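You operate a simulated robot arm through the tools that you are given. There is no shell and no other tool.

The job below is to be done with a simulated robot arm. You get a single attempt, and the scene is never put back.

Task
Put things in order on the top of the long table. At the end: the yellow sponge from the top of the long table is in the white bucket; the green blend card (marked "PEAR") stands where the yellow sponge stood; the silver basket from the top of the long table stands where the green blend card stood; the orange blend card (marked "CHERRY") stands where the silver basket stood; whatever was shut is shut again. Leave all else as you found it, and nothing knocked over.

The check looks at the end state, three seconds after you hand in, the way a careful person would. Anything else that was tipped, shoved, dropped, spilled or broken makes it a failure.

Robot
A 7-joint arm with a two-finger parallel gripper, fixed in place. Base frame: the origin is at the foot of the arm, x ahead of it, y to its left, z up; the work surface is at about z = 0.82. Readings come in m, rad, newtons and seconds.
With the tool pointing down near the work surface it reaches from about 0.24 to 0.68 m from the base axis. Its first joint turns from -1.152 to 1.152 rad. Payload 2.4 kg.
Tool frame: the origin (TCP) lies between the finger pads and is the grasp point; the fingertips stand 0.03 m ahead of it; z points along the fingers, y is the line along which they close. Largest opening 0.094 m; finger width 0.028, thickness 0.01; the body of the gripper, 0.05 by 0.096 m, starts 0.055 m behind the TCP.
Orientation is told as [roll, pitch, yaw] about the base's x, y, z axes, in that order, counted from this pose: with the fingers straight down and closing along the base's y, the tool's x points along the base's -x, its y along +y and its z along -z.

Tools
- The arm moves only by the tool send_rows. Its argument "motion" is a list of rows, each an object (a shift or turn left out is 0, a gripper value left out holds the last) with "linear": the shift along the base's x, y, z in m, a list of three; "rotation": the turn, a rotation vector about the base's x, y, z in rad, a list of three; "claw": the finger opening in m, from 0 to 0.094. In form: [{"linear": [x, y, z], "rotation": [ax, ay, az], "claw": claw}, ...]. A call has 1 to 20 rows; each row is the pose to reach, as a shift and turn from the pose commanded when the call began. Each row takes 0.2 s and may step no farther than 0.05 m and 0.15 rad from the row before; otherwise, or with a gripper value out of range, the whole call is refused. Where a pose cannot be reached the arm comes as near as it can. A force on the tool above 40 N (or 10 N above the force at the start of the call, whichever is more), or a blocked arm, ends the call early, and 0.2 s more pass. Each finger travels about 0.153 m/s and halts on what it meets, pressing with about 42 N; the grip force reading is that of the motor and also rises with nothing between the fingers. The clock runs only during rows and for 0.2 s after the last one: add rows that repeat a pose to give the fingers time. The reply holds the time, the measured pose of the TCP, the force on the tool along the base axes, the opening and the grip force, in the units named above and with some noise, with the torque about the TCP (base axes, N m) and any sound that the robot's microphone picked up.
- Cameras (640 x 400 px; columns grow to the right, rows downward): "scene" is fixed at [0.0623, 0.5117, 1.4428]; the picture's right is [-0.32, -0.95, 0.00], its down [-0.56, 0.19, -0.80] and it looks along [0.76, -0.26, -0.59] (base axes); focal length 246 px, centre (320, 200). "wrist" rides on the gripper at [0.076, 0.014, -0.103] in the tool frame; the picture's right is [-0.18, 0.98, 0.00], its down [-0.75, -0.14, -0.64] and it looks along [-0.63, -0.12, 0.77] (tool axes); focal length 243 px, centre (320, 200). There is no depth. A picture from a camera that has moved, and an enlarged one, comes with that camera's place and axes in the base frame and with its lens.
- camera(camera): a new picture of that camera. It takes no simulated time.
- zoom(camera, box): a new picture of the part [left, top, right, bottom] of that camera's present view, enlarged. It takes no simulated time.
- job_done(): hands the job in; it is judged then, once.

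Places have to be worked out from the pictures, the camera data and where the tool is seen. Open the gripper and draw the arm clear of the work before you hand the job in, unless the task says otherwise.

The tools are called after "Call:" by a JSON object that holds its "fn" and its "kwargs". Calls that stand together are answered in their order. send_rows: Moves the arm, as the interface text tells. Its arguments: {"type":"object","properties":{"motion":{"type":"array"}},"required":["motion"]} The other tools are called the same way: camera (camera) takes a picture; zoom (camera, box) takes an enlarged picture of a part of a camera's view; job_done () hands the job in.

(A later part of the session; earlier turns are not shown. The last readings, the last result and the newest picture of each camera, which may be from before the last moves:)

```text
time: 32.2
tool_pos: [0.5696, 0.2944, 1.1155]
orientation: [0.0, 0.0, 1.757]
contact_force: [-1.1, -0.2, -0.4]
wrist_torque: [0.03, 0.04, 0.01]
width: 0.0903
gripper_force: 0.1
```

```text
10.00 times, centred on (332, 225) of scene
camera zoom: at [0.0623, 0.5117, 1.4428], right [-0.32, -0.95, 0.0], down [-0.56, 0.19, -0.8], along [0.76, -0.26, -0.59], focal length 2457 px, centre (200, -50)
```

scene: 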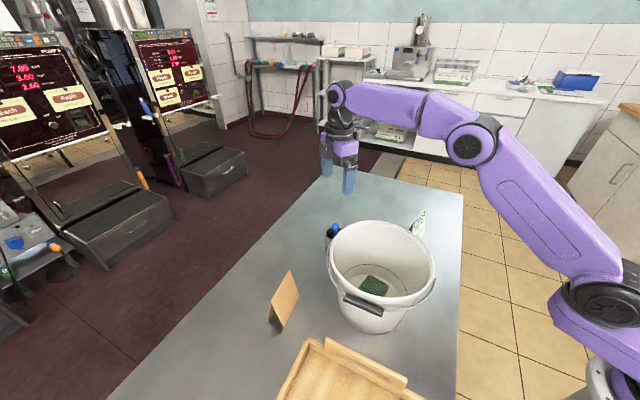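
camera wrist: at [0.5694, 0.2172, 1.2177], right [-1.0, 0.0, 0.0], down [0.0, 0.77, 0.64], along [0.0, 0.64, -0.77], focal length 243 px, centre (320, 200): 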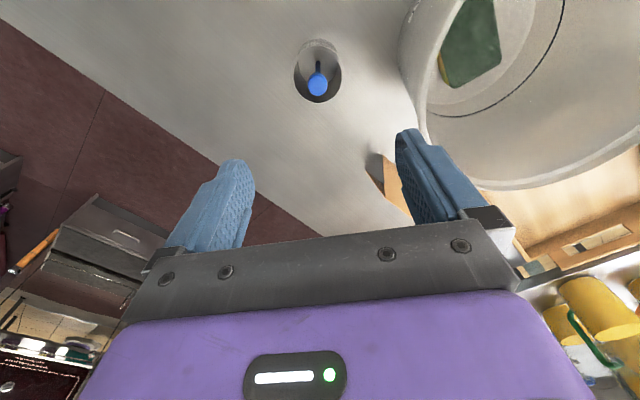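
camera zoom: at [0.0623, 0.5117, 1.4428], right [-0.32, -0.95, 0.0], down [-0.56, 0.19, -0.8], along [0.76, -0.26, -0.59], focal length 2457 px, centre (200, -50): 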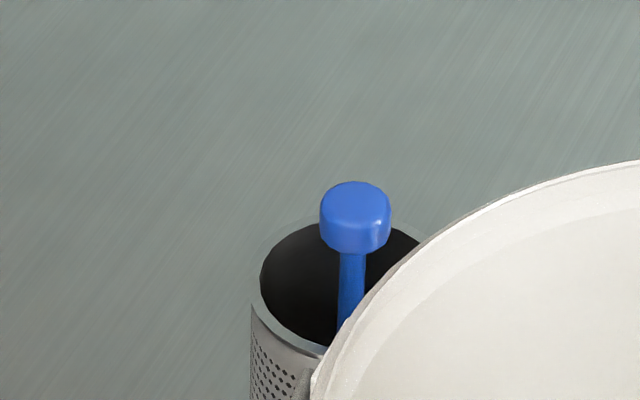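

The basket's rim centre works out at about (0.571, 0.289), 62 mm across, with the blue knob at its axis up to about z 0.945. I'll finish turning the wrist to yaw 2.9 and see whether the joint allows it.

Call:
{"fn": "send_rows", "kwargs": {"motion": [{"linear": [0.0002, -0.0005, 0], "rotation": [0, 0, 0.1437]}, {"linear": [0.0004, -0.001, 0], "rotation": [0, 0, 0.2875]}, {"linear": [0.0006, -0.0015, 0], "rotation": [0, 0, 0.4312]}, {"linear": [0.0008, -0.002, 0], "rotation": [0, 0, 0.575]}, {"linear": [0.001, -0.0025, 0], "rotation": [0, 0, 0.7187]}, {"linear": [0.0012, -0.003, 0], "rotation": [0, 0, 0.8625]}, {"linear": [0.0012, -0.0035, 0], "rotation": [0, 0, 1.006]}, {"linear": [0.0012, -0.004, 0], "rotation": [0, 0, 1.15]}, {"linear": [0.0012, -0.004, 0], "rotation": [0, 0, 1.15]}]}}

Call:
{"fn": "camera", "kwargs": {"camera": "wrist"}}

Call:
{"fn": "camera", "kwargs": {"camera": "scene"}}

```text
time: 34.2
tool_pos: [0.5705, 0.2903, 1.1149]
orientation: [0.0, 0.0, 2.906]
contact_force: [-0.7, -0.2, 0.1]
wrist_torque: [0.0, 0.02, -0.02]
width: 0.0898
gripper_force: 0.1
```

```text
taken
camera wrist: at [0.6407, 0.2592, 1.2173], right [-0.41, -0.91, 0.0], down [-0.7, 0.31, 0.64], along [-0.59, 0.26, -0.77], focal length 243 px, centre (320, 200)
```

wrist: 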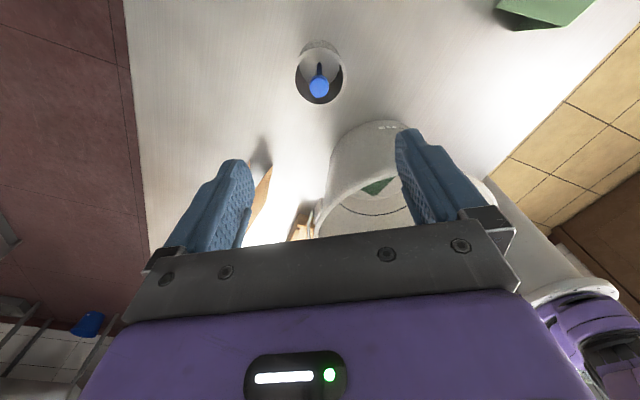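

```text
taken
```

scene: 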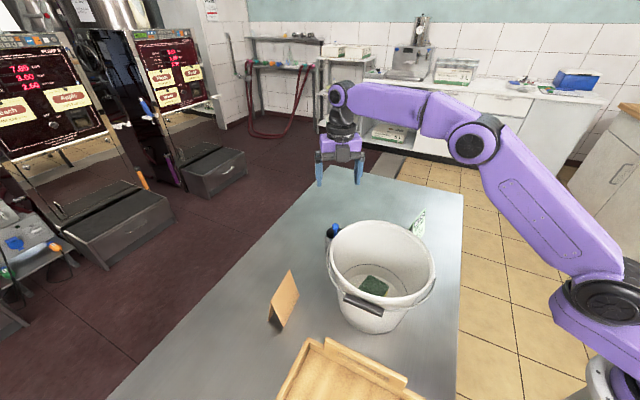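

Yaw 2.906 was reached and the basket sits directly below. I'll zoom once more to confirm the basket centre and the gap to the bucket rim.

Call:
{"fn": "zoom", "kwargs": {"camera": "wrist", "box": [240, 20, 480, 240]}}

Call:
{"fn": "zoom", "kwargs": {"camera": "wrist", "box": [270, 20, 370, 120]}}

```text
1.82 times, centred on (360, 130) of wrist
camera zoom: at [0.6407, 0.2592, 1.2173], right [-0.41, -0.91, 0.0], down [-0.7, 0.31, 0.64], along [-0.59, 0.26, -0.77], focal length 441 px, centre (247, 327)
```

zoom: 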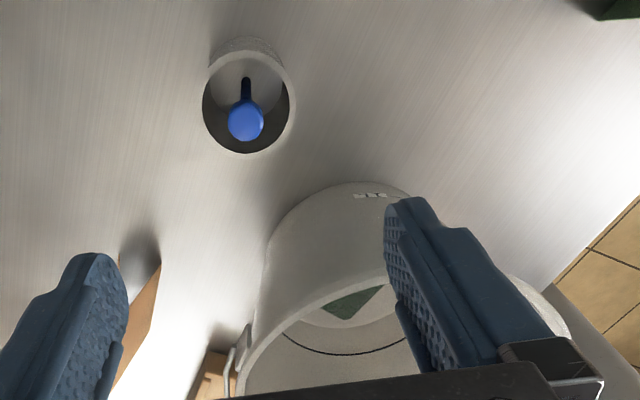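

```text
4.00 times, centred on (320, 70) of wrist
camera zoom: at [0.6407, 0.2592, 1.2173], right [-0.41, -0.91, 0.0], down [-0.7, 0.31, 0.64], along [-0.59, 0.26, -0.77], focal length 970 px, centre (320, 720)
```

zoom: 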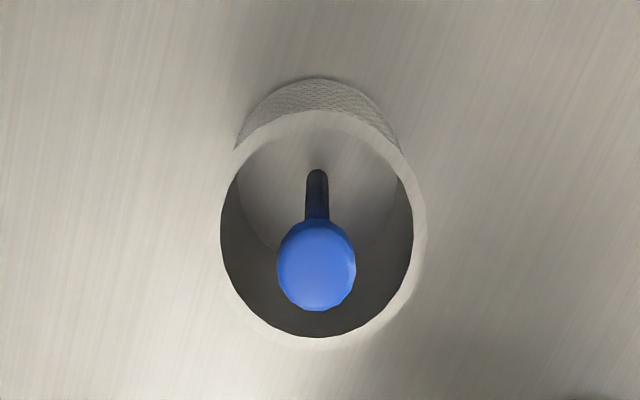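

The bucket rim refines to z of about 1.01, centre (0.374, 0.26), radius 0.114, leaving plenty of room. The basket centre is about (0.573, 0.2885). I'll descend first to just above the rim level of the basket and check.

Call:
{"fn": "send_rows", "kwargs": {"motion": [{"linear": [0.001, -0.001, -0.04]}, {"linear": [0.002, -0.0015, -0.08]}, {"linear": [0.0025, -0.002, -0.12]}, {"linear": [0.0025, -0.002, -0.15]}, {"linear": [0.0025, -0.002, -0.17]}, {"linear": [0.0025, -0.002, -0.17]}]}}

Call:
{"fn": "camera", "kwargs": {"camera": "wrist"}}

Call:
{"fn": "zoom", "kwargs": {"camera": "scene", "box": [290, 130, 418, 250]}}

```text
time: 35.6
tool_pos: [0.574, 0.2853, 0.9432]
orientation: [-0.001, 0.0, 2.904]
contact_force: [0.3, 0.3, -0.4]
wrist_torque: [-0.01, -0.01, 0.0]
width: 0.0903
gripper_force: 0.0
```

```text
taken
camera wrist: at [0.6438, 0.2547, 1.0466], right [-0.41, -0.91, 0.0], down [-0.7, 0.31, 0.64], along [-0.59, 0.26, -0.77], focal length 243 px, centre (320, 200)
```

wrist: 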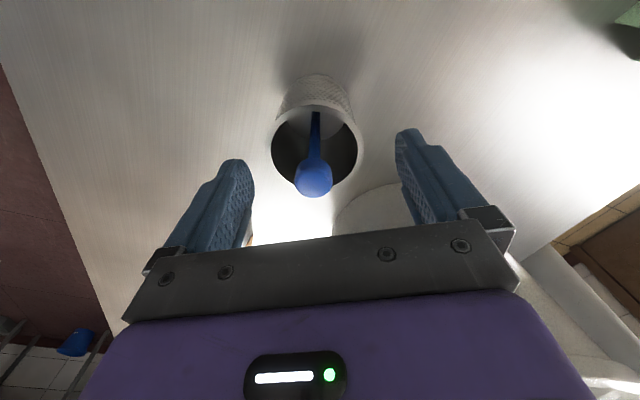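

```text
3.33 times, centred on (354, 190) of scene
camera zoom: at [0.0623, 0.5117, 1.4428], right [-0.32, -0.95, 0.0], down [-0.56, 0.19, -0.8], along [0.76, -0.26, -0.59], focal length 819 px, centre (207, 233)
```

zoom: 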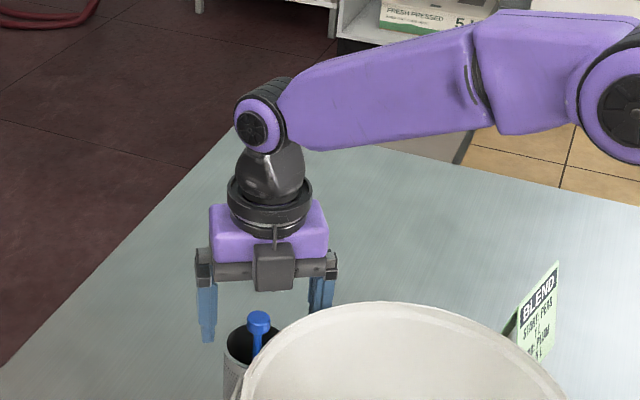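

The scene view shows a grey block on the bucket side of the gripper, which I didn't expect. I'll look more closely before going lower.

Call:
{"fn": "zoom", "kwargs": {"camera": "scene", "box": [310, 170, 410, 240]}}

Call:
{"fn": "zoom", "kwargs": {"camera": "wrist", "box": [240, 60, 640, 310]}}

```text
5.71 times, centred on (360, 205) of scene
camera zoom: at [0.0623, 0.5117, 1.4428], right [-0.32, -0.95, 0.0], down [-0.56, 0.19, -0.8], along [0.76, -0.26, -0.59], focal length 1404 px, centre (91, 171)
```

zoom: 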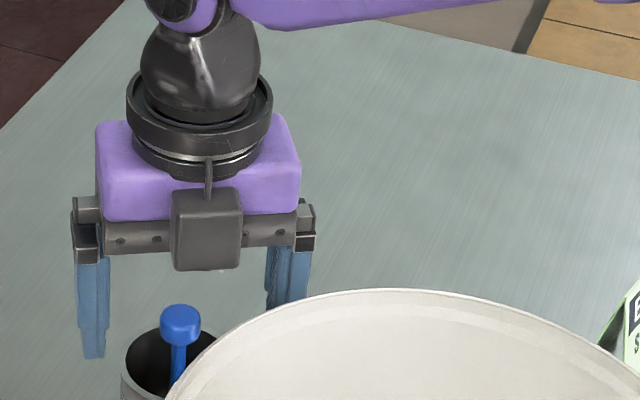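

```text
1.60 times, centred on (440, 185) of wrist
camera zoom: at [0.6438, 0.2547, 1.0466], right [-0.41, -0.91, 0.0], down [-0.7, 0.31, 0.64], along [-0.59, 0.26, -0.77], focal length 388 px, centre (128, 224)
```

zoom: 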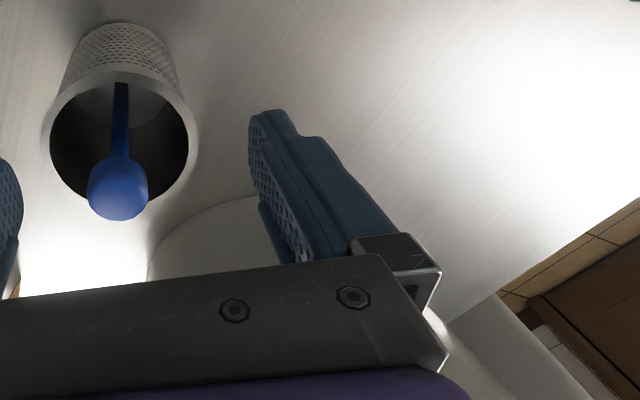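

There is a second block on the tool's -x side, now facing the bucket at roughly rim height. Closing the fingers along the bucket-to-basket line (yaw about 1.71) keeps both blocks to the sides with about 4 cm to spare, so I'll rise and turn to that yaw.

Call:
{"fn": "send_rows", "kwargs": {"motion": [{"linear": [0, 0, 0.04]}, {"linear": [0, 0.002, 0.08]}, {"linear": [0, 0.003, 0.11]}, {"linear": [0, 0.003, 0.11], "rotation": [0, 0, -0.14]}, {"linear": [0, 0.003, 0.11], "rotation": [0, 0, -0.28]}, {"linear": [0, 0.003, 0.11], "rotation": [0, 0, -0.42]}, {"linear": [0, 0.003, 0.11], "rotation": [0, 0, -0.56]}, {"linear": [0, 0.003, 0.11], "rotation": [0, 0, -0.7]}, {"linear": [0, 0.003, 0.11], "rotation": [0, 0, -0.84]}, {"linear": [0, 0.003, 0.11], "rotation": [0, 0, -0.98]}, {"linear": [0, 0.003, 0.11], "rotation": [0, 0, -1.1]}, {"linear": [0, 0.003, 0.11], "rotation": [0, 0, -1.195]}, {"linear": [0, 0.003, 0.11], "rotation": [0, 0, -1.195]}]}}

Call:
{"fn": "camera", "kwargs": {"camera": "wrist"}}

Call:
{"fn": "zoom", "kwargs": {"camera": "scene", "box": [290, 110, 418, 250]}}

```text
time: 38.4
tool_pos: [0.5733, 0.2908, 1.0556]
orientation: [-0.001, 0.001, 1.706]
contact_force: [0.2, -0.2, -0.7]
wrist_torque: [0.02, 0.02, -0.01]
width: 0.0902
gripper_force: 0.1
```

```text
taken
camera wrist: at [0.5687, 0.2138, 1.1573], right [-1.0, 0.05, 0.0], down [0.04, 0.77, 0.64], along [0.03, 0.64, -0.77], focal length 243 px, centre (320, 200)
```

wrist: 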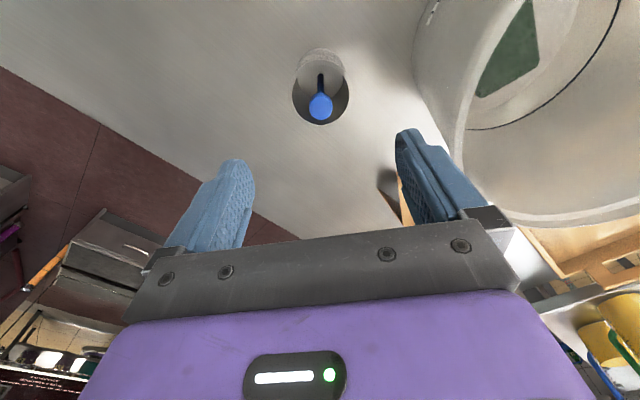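

```text
2.86 times, centred on (354, 180) of scene
camera zoom: at [0.0623, 0.5117, 1.4428], right [-0.32, -0.95, 0.0], down [-0.56, 0.19, -0.8], along [0.76, -0.26, -0.59], focal length 702 px, centre (223, 257)
```

zoom: 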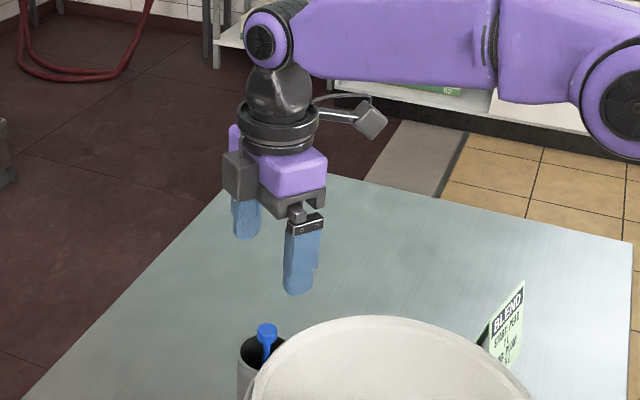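

Now both blocks clear the bucket side. I'll zoom for the final alignment of the basket relative to the fingers.

Call:
{"fn": "zoom", "kwargs": {"camera": "wrist", "box": [270, 35, 370, 135]}}

```text
4.00 times, centred on (320, 85) of wrist
camera zoom: at [0.5687, 0.2138, 1.1573], right [-1.0, 0.05, 0.0], down [0.04, 0.77, 0.64], along [0.03, 0.64, -0.77], focal length 970 px, centre (320, 660)
```

zoom: 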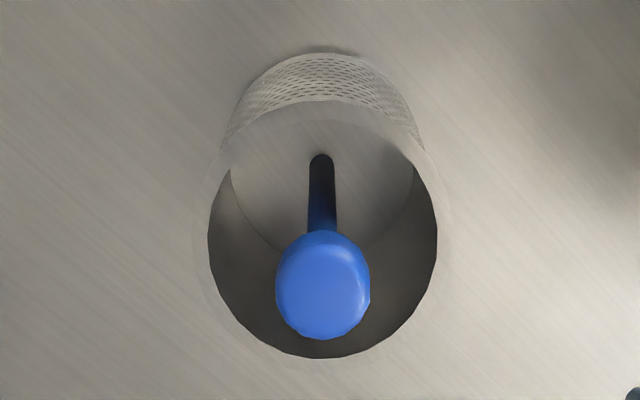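

The basket centre is (0.572, 0.289), within 2 mm of the TCP. I'll descend to z of about 0.904, which leaves the palm above the knob.

Call:
{"fn": "send_rows", "kwargs": {"motion": [{"linear": [-0.001, -0.0015, -0.04]}, {"linear": [-0.001, -0.0015, -0.08]}, {"linear": [-0.001, -0.0015, -0.11]}, {"linear": [-0.001, -0.0015, -0.13]}, {"linear": [-0.001, -0.0015, -0.142]}, {"linear": [-0.001, -0.0015, -0.1515]}, {"linear": [-0.001, -0.0015, -0.1515]}]}}

Call:
{"fn": "camera", "kwargs": {"camera": "wrist"}}

Call:
{"fn": "zoom", "kwargs": {"camera": "scene", "box": [290, 150, 418, 270]}}

```text
time: 40.0
tool_pos: [0.5721, 0.2879, 0.9043]
orientation: [-0.001, 0.001, 1.709]
contact_force: [-0.6, -0.5, -0.4]
wrist_torque: [-0.02, -0.05, -0.01]
width: 0.0898
gripper_force: 0.0
```

```text
taken
camera wrist: at [0.5671, 0.2118, 1.0062], right [-1.0, 0.05, 0.0], down [0.04, 0.77, 0.64], along [0.03, 0.64, -0.77], focal length 243 px, centre (320, 200)
```

wrist: 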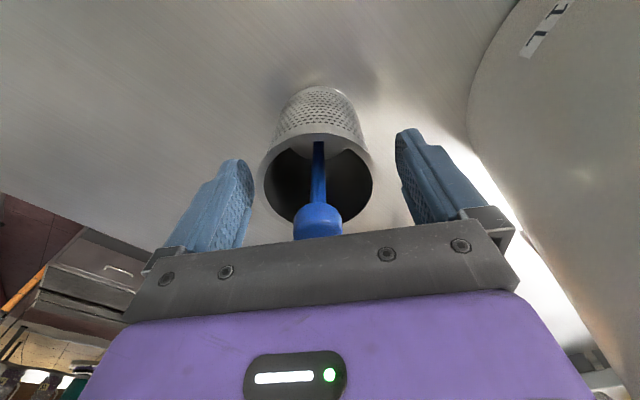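

```text
3.33 times, centred on (354, 210) of scene
camera zoom: at [0.0623, 0.5117, 1.4428], right [-0.32, -0.95, 0.0], down [-0.56, 0.19, -0.8], along [0.76, -0.26, -0.59], focal length 819 px, centre (207, 167)
```

zoom: 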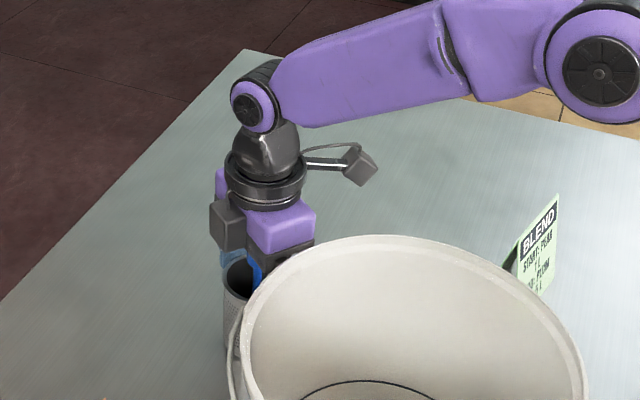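

No contact so far, and the basket is centred between the fingers. I'll close onto it in stages.

Call:
{"fn": "send_rows", "kwargs": {"motion": [{"claw": 0.078}, {"claw": 0.068}, {"claw": 0.062}, {"claw": 0.058}, {"claw": 0.055}, {"claw": 0.055}]}}

Call:
{"fn": "camera", "kwargs": {"camera": "wrist"}}

```text
time: 41.4
tool_pos: [0.5713, 0.2896, 0.9035]
orientation: [0.001, -0.001, 1.708]
contact_force: [0.2, 0.2, 0.4]
wrist_torque: [0.03, -0.03, -0.01]
width: 0.0612
gripper_force: 42.1
```

```text
taken
camera wrist: at [0.5671, 0.2119, 1.0065], right [-1.0, 0.05, 0.0], down [0.04, 0.77, 0.64], along [0.03, 0.64, -0.77], focal length 243 px, centre (320, 200)
```

wrist: 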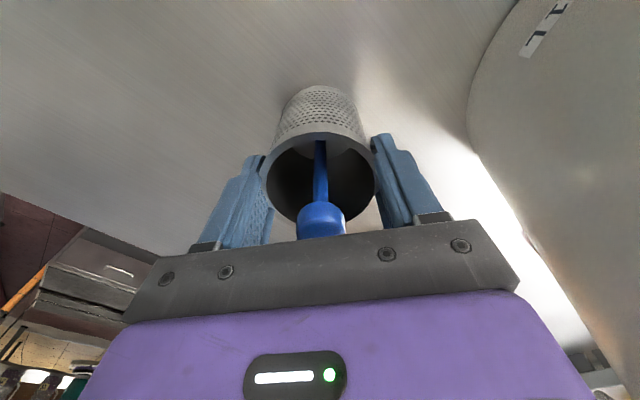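

The basket is gripped at 61 mm. I'll lift 3 cm straight up and check that it comes level with the knob.

Call:
{"fn": "send_rows", "kwargs": {"motion": [{"linear": [0, 0, 0.008]}, {"linear": [0, 0, 0.018]}, {"linear": [0, 0, 0.03]}, {"linear": [0, 0, 0.03]}]}}

Call:
{"fn": "camera", "kwargs": {"camera": "wrist"}}

Call:
{"fn": "zoom", "kwargs": {"camera": "scene", "box": [290, 150, 418, 270]}}

```text
time: 42.4
tool_pos: [0.5725, 0.2889, 0.9341]
orientation: [0.001, 0.001, 1.709]
contact_force: [0.0, -0.2, -0.2]
wrist_torque: [-0.01, 0.03, 0.03]
width: 0.0611
gripper_force: 42.1
```

```text
taken
camera wrist: at [0.5677, 0.2118, 1.0362], right [-1.0, 0.05, 0.0], down [0.04, 0.77, 0.64], along [0.03, 0.64, -0.77], focal length 243 px, centre (320, 200)
```

wrist: 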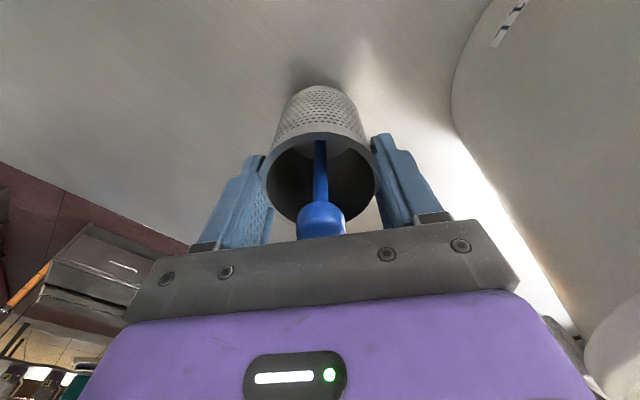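

```text
3.33 times, centred on (354, 210) of scene
camera zoom: at [0.0623, 0.5117, 1.4428], right [-0.32, -0.95, 0.0], down [-0.56, 0.19, -0.8], along [0.76, -0.26, -0.59], focal length 819 px, centre (207, 167)
```

zoom: 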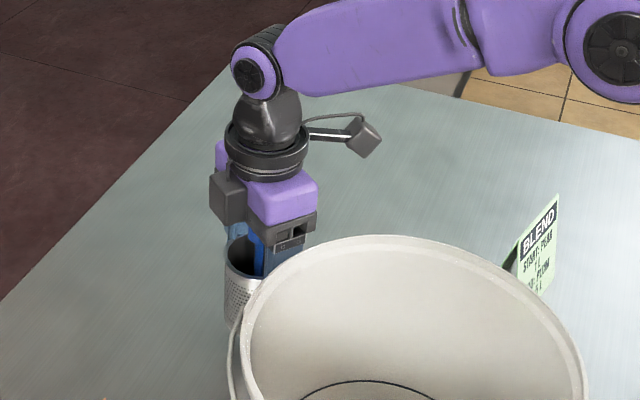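

The basket is held level and nothing shifted. I'll raise it above card height and carry it to the green card's old place, about (0.641, -0.0886).

Call:
{"fn": "send_rows", "kwargs": {"motion": [{"linear": [0, 0, 0.03]}, {"linear": [0, 0, 0.065]}, {"linear": [0, 0, 0.096]}, {"linear": [0.004, -0.022, 0.1]}, {"linear": [0.01, -0.055, 0.1]}, {"linear": [0.017, -0.093, 0.1]}, {"linear": [0.024, -0.131, 0.1]}, {"linear": [0.031, -0.169, 0.1]}, {"linear": [0.038, -0.207, 0.1]}, {"linear": [0.045, -0.245, 0.1]}, {"linear": [0.052, -0.283, 0.1]}, {"linear": [0.059, -0.321, 0.1]}, {"linear": [0.065, -0.356, 0.1]}, {"linear": [0.0688, -0.3775, 0.1]}, {"linear": [0.0688, -0.3775, 0.1]}]}}

Call:
{"fn": "camera", "kwargs": {"camera": "wrist"}}

Call:
{"fn": "camera", "kwargs": {"camera": "scene"}}

```text
time: 45.6
tool_pos: [0.6393, -0.0897, 1.0325]
orientation: [0.0, -0.001, 1.709]
contact_force: [-0.3, 0.6, -0.6]
wrist_torque: [-0.02, -0.02, 0.0]
width: 0.0612
gripper_force: 42.2
```

```text
taken
camera wrist: at [0.6354, -0.1658, 1.1354], right [-1.0, 0.05, 0.0], down [0.04, 0.77, 0.64], along [0.03, 0.64, -0.77], focal length 243 px, centre (320, 200)
```

wrist: 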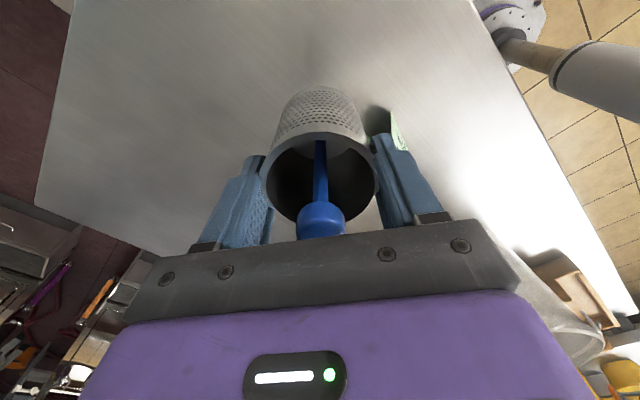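

```text
taken
```

scene: 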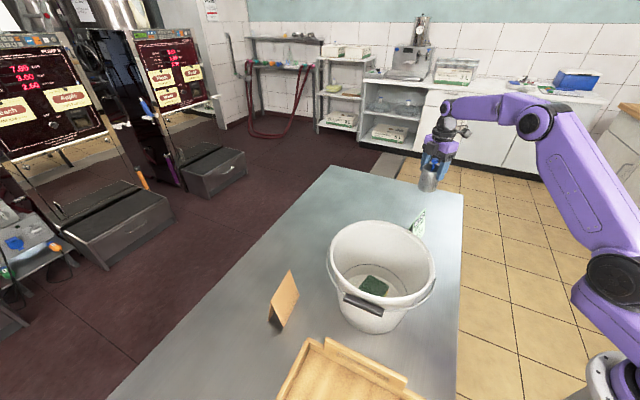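

The basket is over the target spot. I'll lower it to about 5 mm above the table.

Call:
{"fn": "send_rows", "kwargs": {"motion": [{"linear": [0.0005, 0.0005, -0.03]}, {"linear": [0.0005, 0.0005, -0.065]}, {"linear": [0.0005, 0.0005, -0.095]}, {"linear": [0.0005, 0.0005, -0.115]}, {"linear": [0.0005, 0.0005, -0.125]}, {"linear": [0.0005, 0.0005, -0.125]}]}}

Call:
{"fn": "zoom", "kwargs": {"camera": "scene", "box": [380, 140, 480, 250]}}

```text
time: 47.0
tool_pos: [0.642, -0.0881, 0.9067]
orientation: [0.0, 0.0, 1.709]
contact_force: [0.9, -0.3, -0.5]
wrist_torque: [-0.01, -0.01, 0.02]
width: 0.0609
gripper_force: 41.9
```

```text
3.64 times, centred on (430, 195) of scene
camera zoom: at [0.0623, 0.5117, 1.4428], right [-0.32, -0.95, 0.0], down [-0.56, 0.19, -0.8], along [0.76, -0.26, -0.59], focal length 894 px, centre (-80, 218)
```

zoom: 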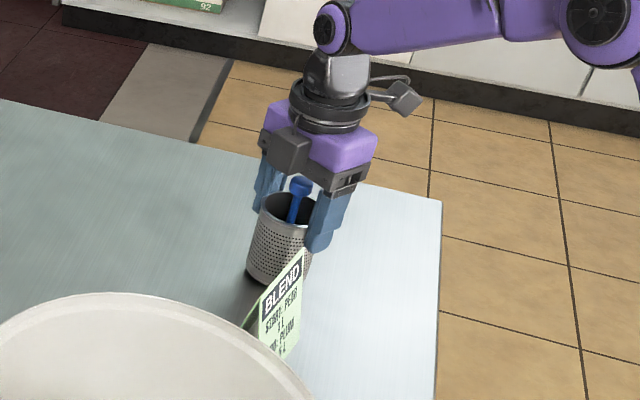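

The basket hangs clear beside the green card. I'll lower the last few millimetres until I feel contact.

Call:
{"fn": "send_rows", "kwargs": {"motion": [{"linear": [0, 0, -0.002]}, {"linear": [0, 0, -0.004]}, {"linear": [0, 0, -0.0055]}, {"linear": [0, 0, -0.0055]}]}}

```text
time: 48.0
tool_pos: [0.6423, -0.0889, 0.9043]
orientation: [-0.004, -0.001, 1.71]
contact_force: [-4.5, 1.7, 13.4]
wrist_torque: [0.16, 0.65, -0.01]
width: 0.0611
gripper_force: 42.1
```

The force reads 13 N, so the basket is on the table. I'll ease off half a millimetre and open slowly.

Call:
{"fn": "send_rows", "kwargs": {"motion": [{"linear": [0, 0, 0.0007]}, {"linear": [0, 0, 0.0007], "claw": 0.065}, {"linear": [0, 0, 0.0007], "claw": 0.072}, {"linear": [0, 0, 0.0007], "claw": 0.08}, {"linear": [0, 0, 0.0007], "claw": 0.09}, {"linear": [0, 0, 0.0007]}]}}

Call:
{"fn": "camera", "kwargs": {"camera": "wrist"}}

Call:
{"fn": "zoom", "kwargs": {"camera": "scene", "box": [380, 140, 480, 250]}}

```text
time: 49.4
tool_pos: [0.6421, -0.0894, 0.9041]
orientation: [0.001, 0.001, 1.708]
contact_force: [0.0, 0.7, 0.4]
wrist_torque: [-0.05, 0.0, -0.04]
width: 0.0898
gripper_force: 0.1
```

```text
taken
camera wrist: at [0.6374, -0.165, 1.0063], right [-1.0, 0.05, 0.0], down [0.04, 0.77, 0.64], along [0.03, 0.64, -0.77], focal length 243 px, centre (320, 200)
```

wrist: 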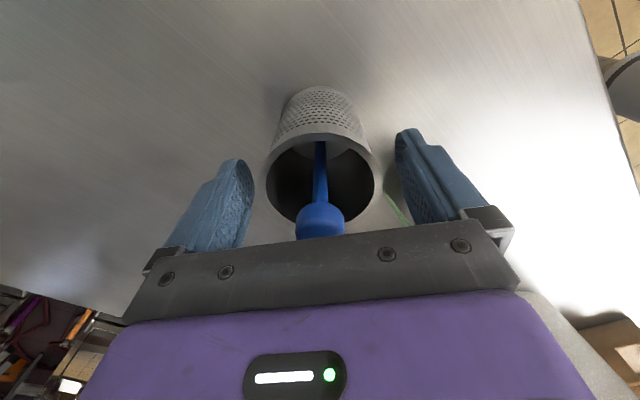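

```text
3.64 times, centred on (430, 195) of scene
camera zoom: at [0.0623, 0.5117, 1.4428], right [-0.32, -0.95, 0.0], down [-0.56, 0.19, -0.8], along [0.76, -0.26, -0.59], focal length 894 px, centre (-80, 218)
```

zoom: 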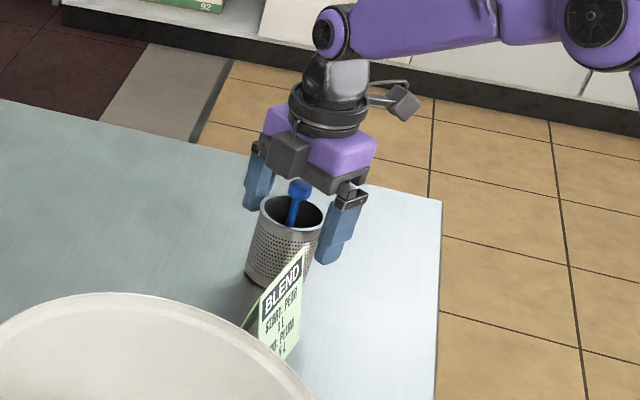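

The basket stands free at the green card's old place. I'll rise straight up and check it before heading for the orange card.

Call:
{"fn": "send_rows", "kwargs": {"motion": [{"linear": [0, 0, 0.02]}, {"linear": [0, 0, 0.06]}, {"linear": [0, 0, 0.1]}, {"linear": [0, 0, 0.145]}, {"linear": [0, 0, 0.19]}, {"linear": [0, 0, 0.19]}]}}

Call:
{"fn": "camera", "kwargs": {"camera": "wrist"}}

Call:
{"fn": "camera", "kwargs": {"camera": "scene"}}

Call:
{"fn": "zoom", "kwargs": {"camera": "wrist", "box": [270, 20, 430, 120]}}

```text
time: 50.8
tool_pos: [0.6423, -0.0879, 1.0921]
orientation: [-0.001, 0.001, 1.71]
contact_force: [0.1, 0.2, -0.6]
wrist_torque: [-0.02, 0.0, 0.01]
width: 0.0901
gripper_force: 0.2
```

```text
taken
camera wrist: at [0.6383, -0.1646, 1.194], right [-1.0, 0.05, 0.0], down [0.04, 0.77, 0.64], along [0.03, 0.64, -0.77], focal length 243 px, centre (320, 200)
```

wrist: 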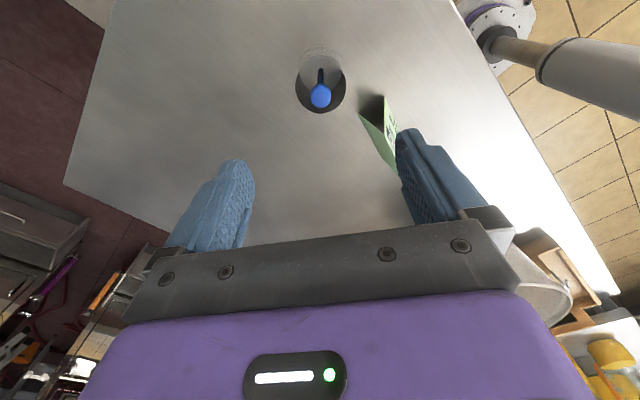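

```text
taken
```

scene: 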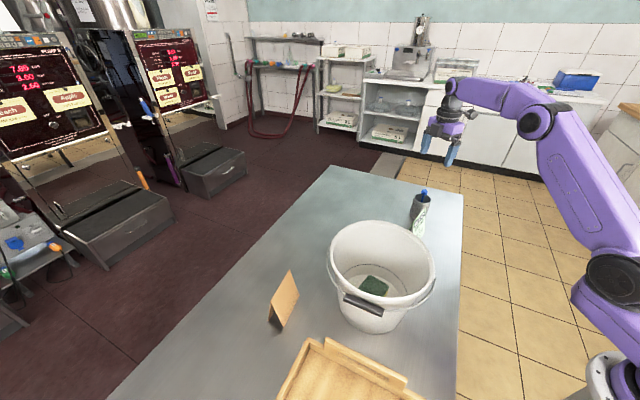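

```text
4.00 times, centred on (350, 70) of wrist
camera zoom: at [0.6383, -0.1646, 1.194], right [-1.0, 0.05, 0.0], down [0.04, 0.77, 0.64], along [0.03, 0.64, -0.77], focal length 970 px, centre (200, 720)
```

zoom: 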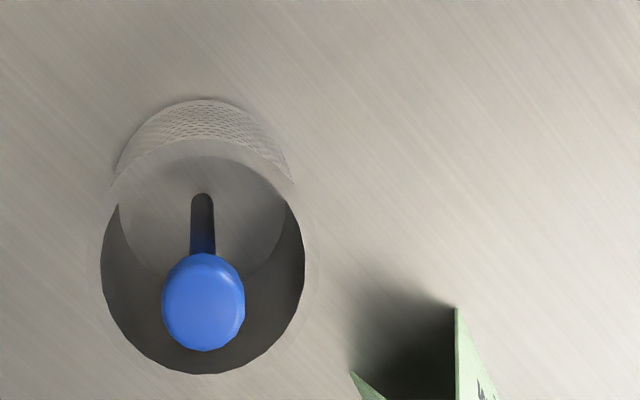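

The basket stands upright on its new spot. Now I'll travel high over to the orange card at about (0.429, 0.488), turning to yaw 2.43 so the fingers will close across its ridge.

Call:
{"fn": "send_rows", "kwargs": {"motion": [{"linear": [-0.01, 0.026, 0.01], "rotation": [0, 0, 0.03]}, {"linear": [-0.024, 0.066, 0.02], "rotation": [0, 0, 0.08]}, {"linear": [-0.04, 0.108, 0.02], "rotation": [0, 0, 0.13]}, {"linear": [-0.056, 0.15, 0.02], "rotation": [0, 0, 0.18]}, {"linear": [-0.071, 0.192, 0.02], "rotation": [0, 0, 0.24]}, {"linear": [-0.087, 0.235, 0.02], "rotation": [0, 0, 0.29]}, {"linear": [-0.102, 0.277, 0.02], "rotation": [0, 0, 0.34]}, {"linear": [-0.118, 0.32, 0.02], "rotation": [0, 0, 0.4]}, {"linear": [-0.134, 0.362, 0.02], "rotation": [0, 0, 0.45]}, {"linear": [-0.15, 0.405, 0.02], "rotation": [0, 0, 0.5]}, {"linear": [-0.165, 0.448, 0.02], "rotation": [0, 0, 0.55]}, {"linear": [-0.181, 0.49, 0.01], "rotation": [0, 0, 0.61]}, {"linear": [-0.196, 0.532, 0.0], "rotation": [0, 0, 0.67]}, {"linear": [-0.213, 0.577, 0.0], "rotation": [0, 0, 0.72]}, {"linear": [-0.213, 0.577, 0.0], "rotation": [0, 0, 0.72]}]}}

Call:
{"fn": "camera", "kwargs": {"camera": "wrist"}}

Call:
{"fn": "camera", "kwargs": {"camera": "scene"}}

```text
time: 54.0
tool_pos: [0.426, 0.4865, 1.0926]
orientation: [0.0, 0.002, 2.429]
contact_force: [0.0, 0.3, -0.2]
wrist_torque: [0.02, -0.03, -0.01]
width: 0.0901
gripper_force: 0.0
```

```text
taken
camera wrist: at [0.4733, 0.4264, 1.1944], right [-0.78, -0.62, 0.0], down [-0.48, 0.6, 0.64], along [-0.4, 0.5, -0.77], focal length 243 px, centre (320, 200)
```

wrist: 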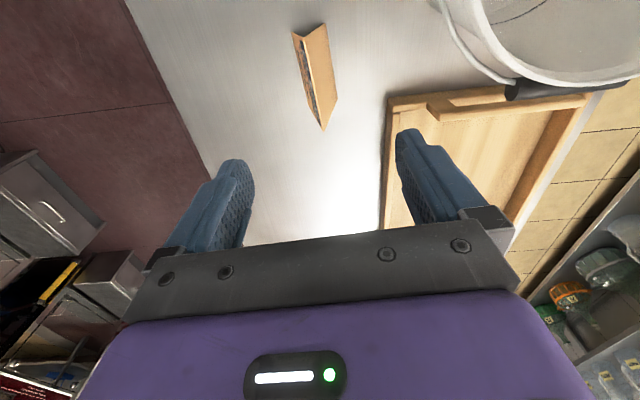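

```text
taken
```

scene: 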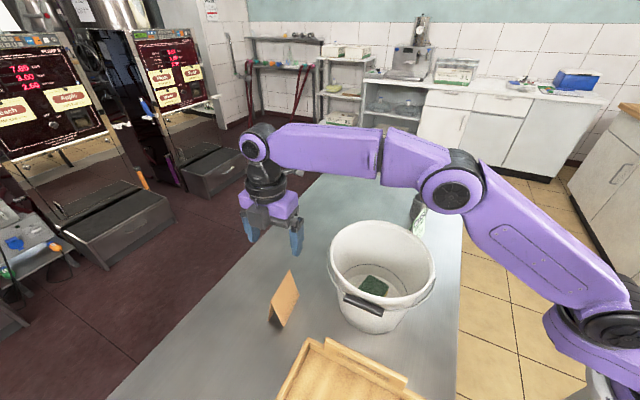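

I'm above the orange card. I'll enlarge it to read the mark and measure its corners.

Call:
{"fn": "zoom", "kwargs": {"camera": "wrist", "box": [256, 10, 384, 150]}}

Call:
{"fn": "zoom", "kwargs": {"camera": "wrist", "box": [285, 20, 345, 135]}}

```text
2.86 times, centred on (320, 80) of wrist
camera zoom: at [0.4733, 0.4264, 1.1944], right [-0.78, -0.62, 0.0], down [-0.48, 0.6, 0.64], along [-0.4, 0.5, -0.77], focal length 693 px, centre (320, 543)
```

zoom: 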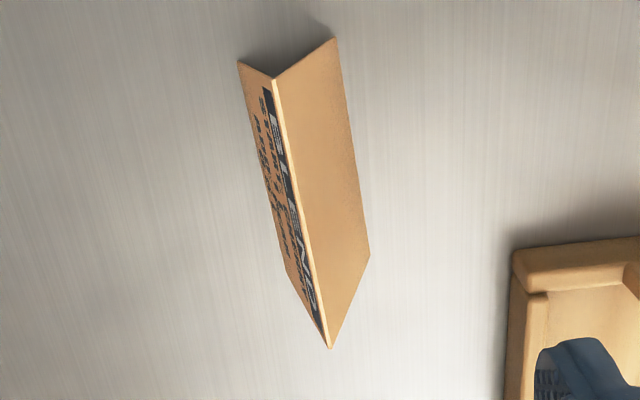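

```text
3.48 times, centred on (315, 78) of wrist
camera zoom: at [0.4733, 0.4264, 1.1944], right [-0.78, -0.62, 0.0], down [-0.48, 0.6, 0.64], along [-0.4, 0.5, -0.77], focal length 844 px, centre (337, 626)
```

zoom: 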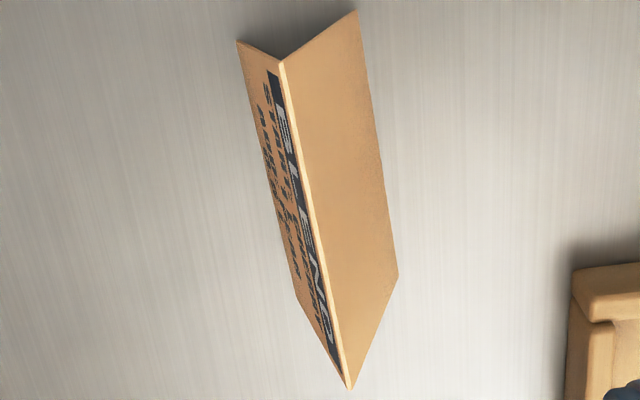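

The orange card centre works out at about (0.4315, 0.488), ridge at about 140.5°. I'll trim the yaw slightly and hold for a moment to get a settled reading before moving in.

Call:
{"fn": "send_rows", "kwargs": {"motion": [{"linear": [0.002, 0, 0], "rotation": [0, 0, 0.022]}, {"linear": [0.002, 0, 0], "rotation": [0, 0, 0.022]}, {"linear": [0.002, 0, 0], "rotation": [0, 0, 0.022]}]}}

Call:
{"fn": "zoom", "kwargs": {"camera": "wrist", "box": [256, 10, 384, 150]}}

```text
time: 54.8
tool_pos: [0.4282, 0.4869, 1.0926]
orientation: [0.001, -0.001, 2.448]
contact_force: [-0.4, 0.8, -0.8]
wrist_torque: [0.01, 0.0, -0.02]
width: 0.0901
gripper_force: 0.1
```

```text
2.86 times, centred on (320, 80) of wrist
camera zoom: at [0.4773, 0.4281, 1.1949], right [-0.77, -0.64, 0.0], down [-0.49, 0.59, 0.64], along [-0.41, 0.49, -0.77], focal length 693 px, centre (320, 543)
```

zoom: 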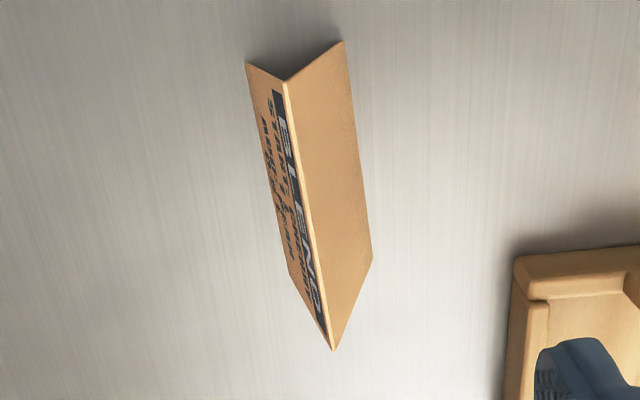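

The card centre is confirmed at (0.4317, 0.4876), and the yaw matches the ridge. I'll descend with a small shift to bracket the card.

Call:
{"fn": "send_rows", "kwargs": {"motion": [{"linear": [0.002, 0.0003, -0.04]}, {"linear": [0.0037, 0.0004, -0.08]}, {"linear": [0.0037, 0.0004, -0.12]}, {"linear": [0.0037, 0.0004, -0.155]}, {"linear": [0.0037, 0.0004, -0.185]}, {"linear": [0.0037, 0.0004, -0.2045]}, {"linear": [0.0037, 0.0004, -0.2045]}, {"linear": [0.0037, 0.0004, -0.2045], "claw": 0.07}, {"linear": [0.0037, 0.0004, -0.2045], "claw": 0.05}, {"linear": [0.0037, 0.0004, -0.2045], "claw": 0.036}, {"linear": [0.0037, 0.0004, -0.2045], "claw": 0.036}]}}

Call:
{"fn": "camera", "kwargs": {"camera": "wrist"}}

Call:
{"fn": "zoom", "kwargs": {"camera": "scene", "box": [210, 190, 370, 350]}}

```text
time: 57.2
tool_pos: [0.435, 0.4894, 0.8899]
orientation: [-0.001, 0.0, 2.449]
contact_force: [0.0, -1.0, 0.6]
wrist_torque: [-0.01, -0.02, 0.01]
width: 0.0359
gripper_force: 0.0
```

```text
taken
camera wrist: at [0.4833, 0.4309, 0.9913], right [-0.77, -0.64, 0.0], down [-0.49, 0.59, 0.64], along [-0.41, 0.49, -0.77], focal length 243 px, centre (320, 200)
```

wrist: 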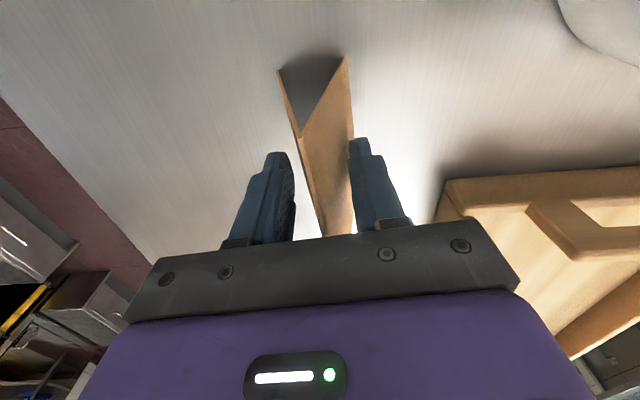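

```text
2.50 times, centred on (290, 270) of scene
camera zoom: at [0.0623, 0.5117, 1.4428], right [-0.32, -0.95, 0.0], down [-0.56, 0.19, -0.8], along [0.76, -0.26, -0.59], focal length 614 px, centre (395, 25)
```

zoom: 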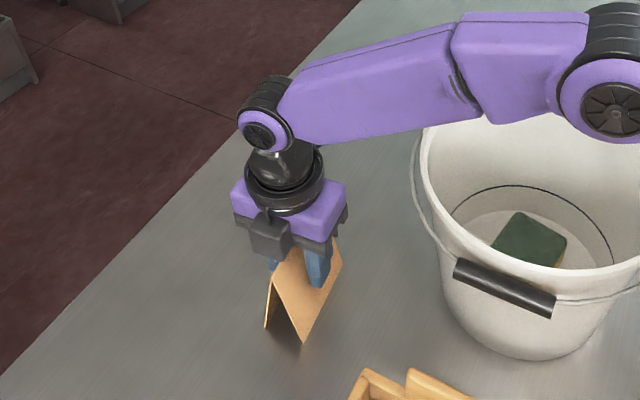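

The card sits slightly nearer the right finger, with the TCP about 3 mm off along the closing line. I'll shift by (-0.002, -0.0025) to centre it, then close.

Call:
{"fn": "send_rows", "kwargs": {"motion": [{"linear": [-0.002, -0.0025, 0]}, {"linear": [-0.002, -0.0025, 0]}, {"linear": [-0.002, -0.0025, 0]}]}}

Call:
{"fn": "zoom", "kwargs": {"camera": "wrist", "box": [220, 40, 420, 240]}}

```text
time: 58.0
tool_pos: [0.4324, 0.4876, 0.8897]
orientation: [0.0, 0.001, 2.451]
contact_force: [0.2, 0.5, 0.3]
wrist_torque: [0.0, 0.01, 0.0]
width: 0.0361
gripper_force: 0.2
```

```text
2.00 times, centred on (320, 140) of wrist
camera zoom: at [0.4815, 0.4284, 0.9913], right [-0.77, -0.64, 0.0], down [-0.49, 0.59, 0.64], along [-0.41, 0.49, -0.77], focal length 485 px, centre (320, 320)
```

zoom: 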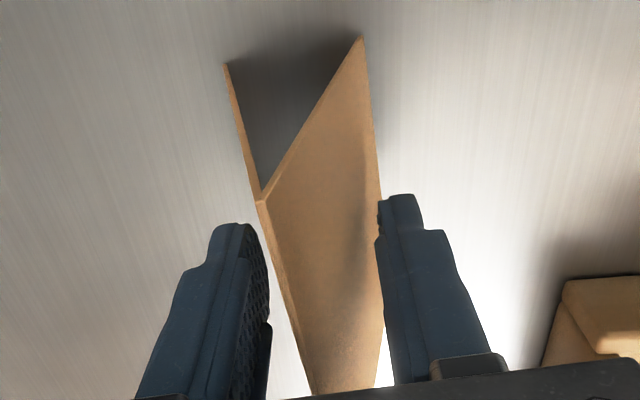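

The card is centred. I'll close onto it in small steps.

Call:
{"fn": "send_rows", "kwargs": {"motion": [{"claw": 0.03}, {"claw": 0.026}, {"claw": 0.023}, {"claw": 0.02}, {"claw": 0.018}]}}

Call:
{"fn": "zoom", "kwargs": {"camera": "wrist", "box": [220, 40, 420, 240]}}

```text
time: 59.2
tool_pos: [0.4328, 0.4868, 0.8883]
orientation: [0.0, 0.002, 2.451]
contact_force: [-0.8, 1.0, 0.5]
wrist_torque: [-0.01, -0.02, -0.03]
width: 0.0241
gripper_force: 41.7
```

```text
2.00 times, centred on (320, 140) of wrist
camera zoom: at [0.4815, 0.4284, 0.9913], right [-0.77, -0.64, 0.0], down [-0.49, 0.59, 0.64], along [-0.41, 0.49, -0.77], focal length 485 px, centre (320, 320)
```

zoom: 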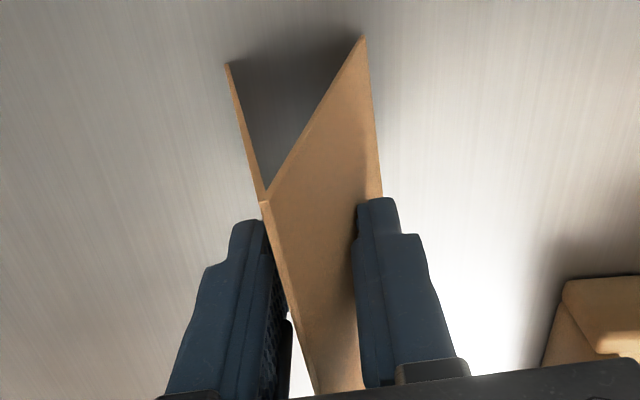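

The grip is firm at 24 mm. I'll lift 3 cm and check the card stays straight.

Call:
{"fn": "send_rows", "kwargs": {"motion": [{"linear": [0, 0, 0.01]}, {"linear": [0, 0, 0.02]}, {"linear": [0, 0, 0.03]}, {"linear": [0, 0, 0.03]}]}}

Call:
{"fn": "zoom", "kwargs": {"camera": "wrist", "box": [220, 40, 420, 240]}}

Call:
{"fn": "zoom", "kwargs": {"camera": "scene", "box": [210, 190, 370, 350]}}

```text
time: 60.2
tool_pos: [0.4323, 0.4873, 0.9192]
orientation: [0.0, 0.001, 2.45]
contact_force: [-0.1, 0.3, 0.5]
wrist_torque: [-0.02, 0.01, -0.03]
width: 0.024
gripper_force: 42.4
```

```text
2.00 times, centred on (320, 140) of wrist
camera zoom: at [0.4812, 0.4281, 1.0211], right [-0.77, -0.64, 0.0], down [-0.49, 0.59, 0.64], along [-0.41, 0.49, -0.77], focal length 485 px, centre (320, 320)
```

zoom: 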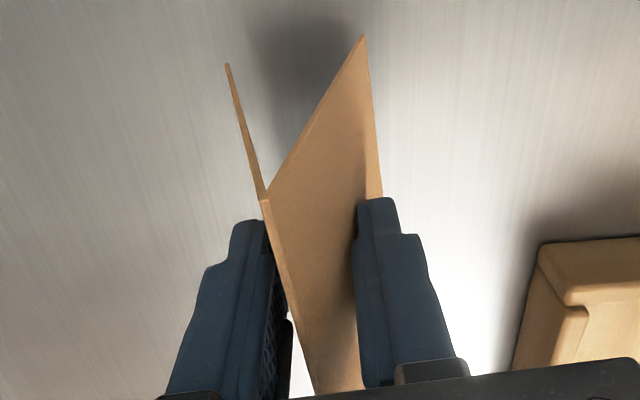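

```text
2.50 times, centred on (290, 270) of scene
camera zoom: at [0.0623, 0.5117, 1.4428], right [-0.32, -0.95, 0.0], down [-0.56, 0.19, -0.8], along [0.76, -0.26, -0.59], focal length 614 px, centre (395, 25)
```

zoom: 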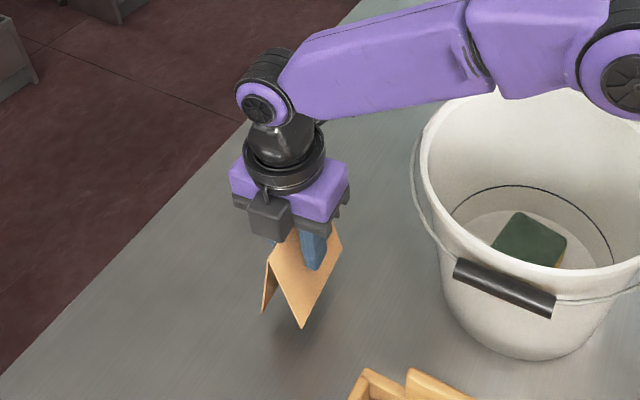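

The card hangs straight. I'll raise it above the bucket rim and carry it to the basket's old spot at (0.572, 0.289).

Call:
{"fn": "send_rows", "kwargs": {"motion": [{"linear": [0, 0, 0.04]}, {"linear": [0, 0, 0.085]}, {"linear": [0, 0, 0.13]}, {"linear": [0, 0, 0.17]}, {"linear": [0, 0, 0.19]}, {"linear": [0.014, -0.02, 0.19]}, {"linear": [0.037, -0.053, 0.19]}, {"linear": [0.06, -0.085, 0.19]}, {"linear": [0.083, -0.118, 0.19]}, {"linear": [0.106, -0.15, 0.19]}, {"linear": [0.127, -0.18, 0.19]}, {"linear": [0.1397, -0.1983, 0.19]}, {"linear": [0.1397, -0.1983, 0.19]}, {"linear": [0.1397, -0.1983, 0.19]}]}}

Call:
{"fn": "camera", "kwargs": {"camera": "wrist"}}

Call:
{"fn": "camera", "kwargs": {"camera": "scene"}}

```text
time: 63.2
tool_pos: [0.5717, 0.288, 1.1095]
orientation: [-0.001, 0.0, 2.448]
contact_force: [-0.8, -0.5, 0.2]
wrist_torque: [0.01, 0.0, 0.01]
width: 0.0232
gripper_force: 42.0
```

```text
taken
camera wrist: at [0.6212, 0.2297, 1.2118], right [-0.77, -0.64, 0.0], down [-0.49, 0.59, 0.64], along [-0.41, 0.49, -0.77], focal length 243 px, centre (320, 200)
```

wrist: 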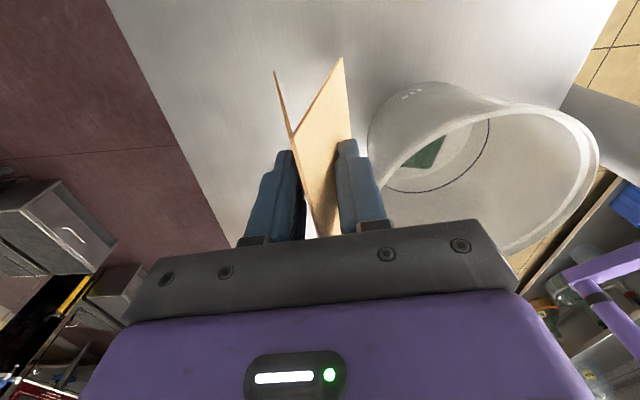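

```text
taken
```

scene: 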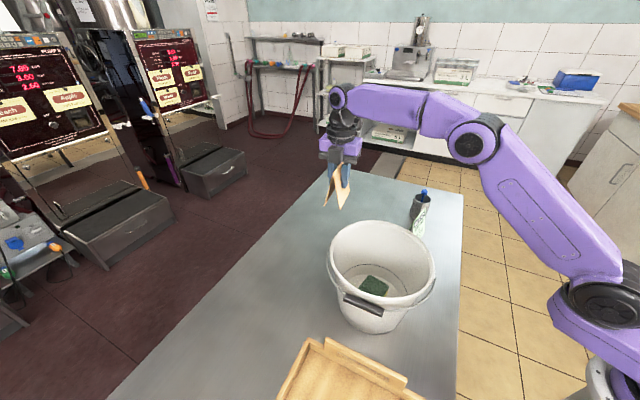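

The card is over the target and clear of the bucket. I'll lower it to about 4 cm above the table and check clearance to the bucket rim.

Call:
{"fn": "send_rows", "kwargs": {"motion": [{"linear": [0.0003, 0.001, -0.04]}, {"linear": [0.0003, 0.001, -0.08]}, {"linear": [0.0003, 0.001, -0.115]}, {"linear": [0.0003, 0.001, -0.145]}, {"linear": [0.0003, 0.001, -0.175]}, {"linear": [0.0003, 0.001, -0.175]}]}}

Call:
{"fn": "camera", "kwargs": {"camera": "wrist"}}

Call:
{"fn": "zoom", "kwargs": {"camera": "scene", "box": [290, 130, 418, 250]}}

```text
time: 64.6
tool_pos: [0.5726, 0.2901, 0.9341]
orientation: [0.0, -0.001, 2.45]
contact_force: [0.1, 0.9, 0.8]
wrist_torque: [0.02, -0.01, -0.01]
width: 0.023
gripper_force: 41.5
```

```text
taken
camera wrist: at [0.6217, 0.2315, 1.036], right [-0.77, -0.64, 0.0], down [-0.49, 0.59, 0.64], along [-0.41, 0.49, -0.77], focal length 243 px, centre (320, 200)
```

wrist: 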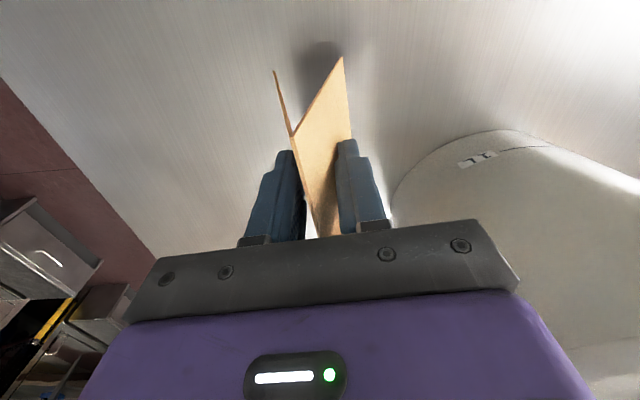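

```text
3.33 times, centred on (354, 190) of scene
camera zoom: at [0.0623, 0.5117, 1.4428], right [-0.32, -0.95, 0.0], down [-0.56, 0.19, -0.8], along [0.76, -0.26, -0.59], focal length 819 px, centre (207, 233)
```

zoom: 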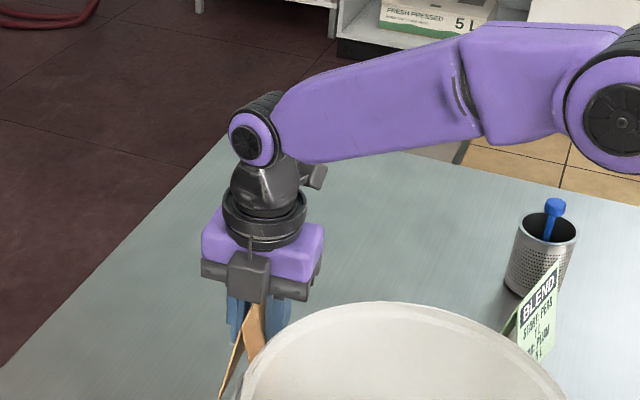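

There's a comfortable gap to the bucket. I'll continue down to a few millimetres above the table, then feel for contact slowly.

Call:
{"fn": "send_rows", "kwargs": {"motion": [{"linear": [-0.0003, -0.001, -0.02]}, {"linear": [-0.0003, -0.001, -0.032]}, {"linear": [-0.0003, -0.001, -0.038]}, {"linear": [-0.0003, -0.001, -0.038]}]}}

```text
time: 65.6
tool_pos: [0.572, 0.2879, 0.8961]
orientation: [0.001, -0.001, 2.451]
contact_force: [1.0, -0.2, 1.0]
wrist_torque: [-0.04, 0.01, -0.01]
width: 0.0234
gripper_force: 41.6
```

No contact yet at z 0.896. I'll lower in 1.5 mm steps.

Call:
{"fn": "send_rows", "kwargs": {"motion": [{"linear": [0, 0.0007, -0.0015]}, {"linear": [0, 0.0007, -0.003]}, {"linear": [0, 0.0007, -0.0045]}, {"linear": [0, 0.0007, -0.0045]}]}}

```text
time: 66.6
tool_pos: [0.5722, 0.2893, 0.8921]
orientation: [0.001, 0.0, 2.451]
contact_force: [-0.6, 0.5, -0.4]
wrist_torque: [0.0, 0.0, 0.0]
width: 0.0228
gripper_force: 42.4
```

Still free at z 0.892. I'll continue by another few millimetres in small steps.

Call:
{"fn": "send_rows", "kwargs": {"motion": [{"linear": [0, 0, -0.001]}, {"linear": [0, 0, -0.002]}, {"linear": [0, 0, -0.003]}, {"linear": [0, 0, -0.003]}]}}

```text
time: 67.6
tool_pos: [0.5721, 0.288, 0.8919]
orientation: [-0.004, 0.001, 2.45]
contact_force: [-4.3, -2.2, 28.5]
wrist_torque: [-0.03, 0.2, -0.02]
width: 0.0227
gripper_force: 41.9
```

Contact is clear at 28 N, so the card is on the table. I'll ease back 2 mm to relieve the push and open slowly.

Call:
{"fn": "send_rows", "kwargs": {"motion": [{"linear": [0, 0, 0.001]}, {"linear": [0, 0, 0.002]}, {"linear": [0, 0, 0.002]}]}}

```text
time: 68.4
tool_pos: [0.572, 0.2881, 0.8916]
orientation: [-0.004, 0.004, 2.45]
contact_force: [1.4, 1.1, 18.9]
wrist_torque: [0.03, -0.11, 0.0]
width: 0.0227
gripper_force: 42.3
```

Some push remains at 19 N, so I'll ease off a bit more before opening.

Call:
{"fn": "send_rows", "kwargs": {"motion": [{"linear": [0, 0, 0.001]}, {"linear": [0, 0, 0.0015]}, {"linear": [0, 0, 0.0015]}]}}

```text
time: 69.2
tool_pos: [0.572, 0.2887, 0.8901]
orientation: [0.001, -0.001, 2.448]
contact_force: [3.8, -0.6, 7.5]
wrist_torque: [-0.03, -0.23, 0.01]
width: 0.0227
gripper_force: 42.7
```

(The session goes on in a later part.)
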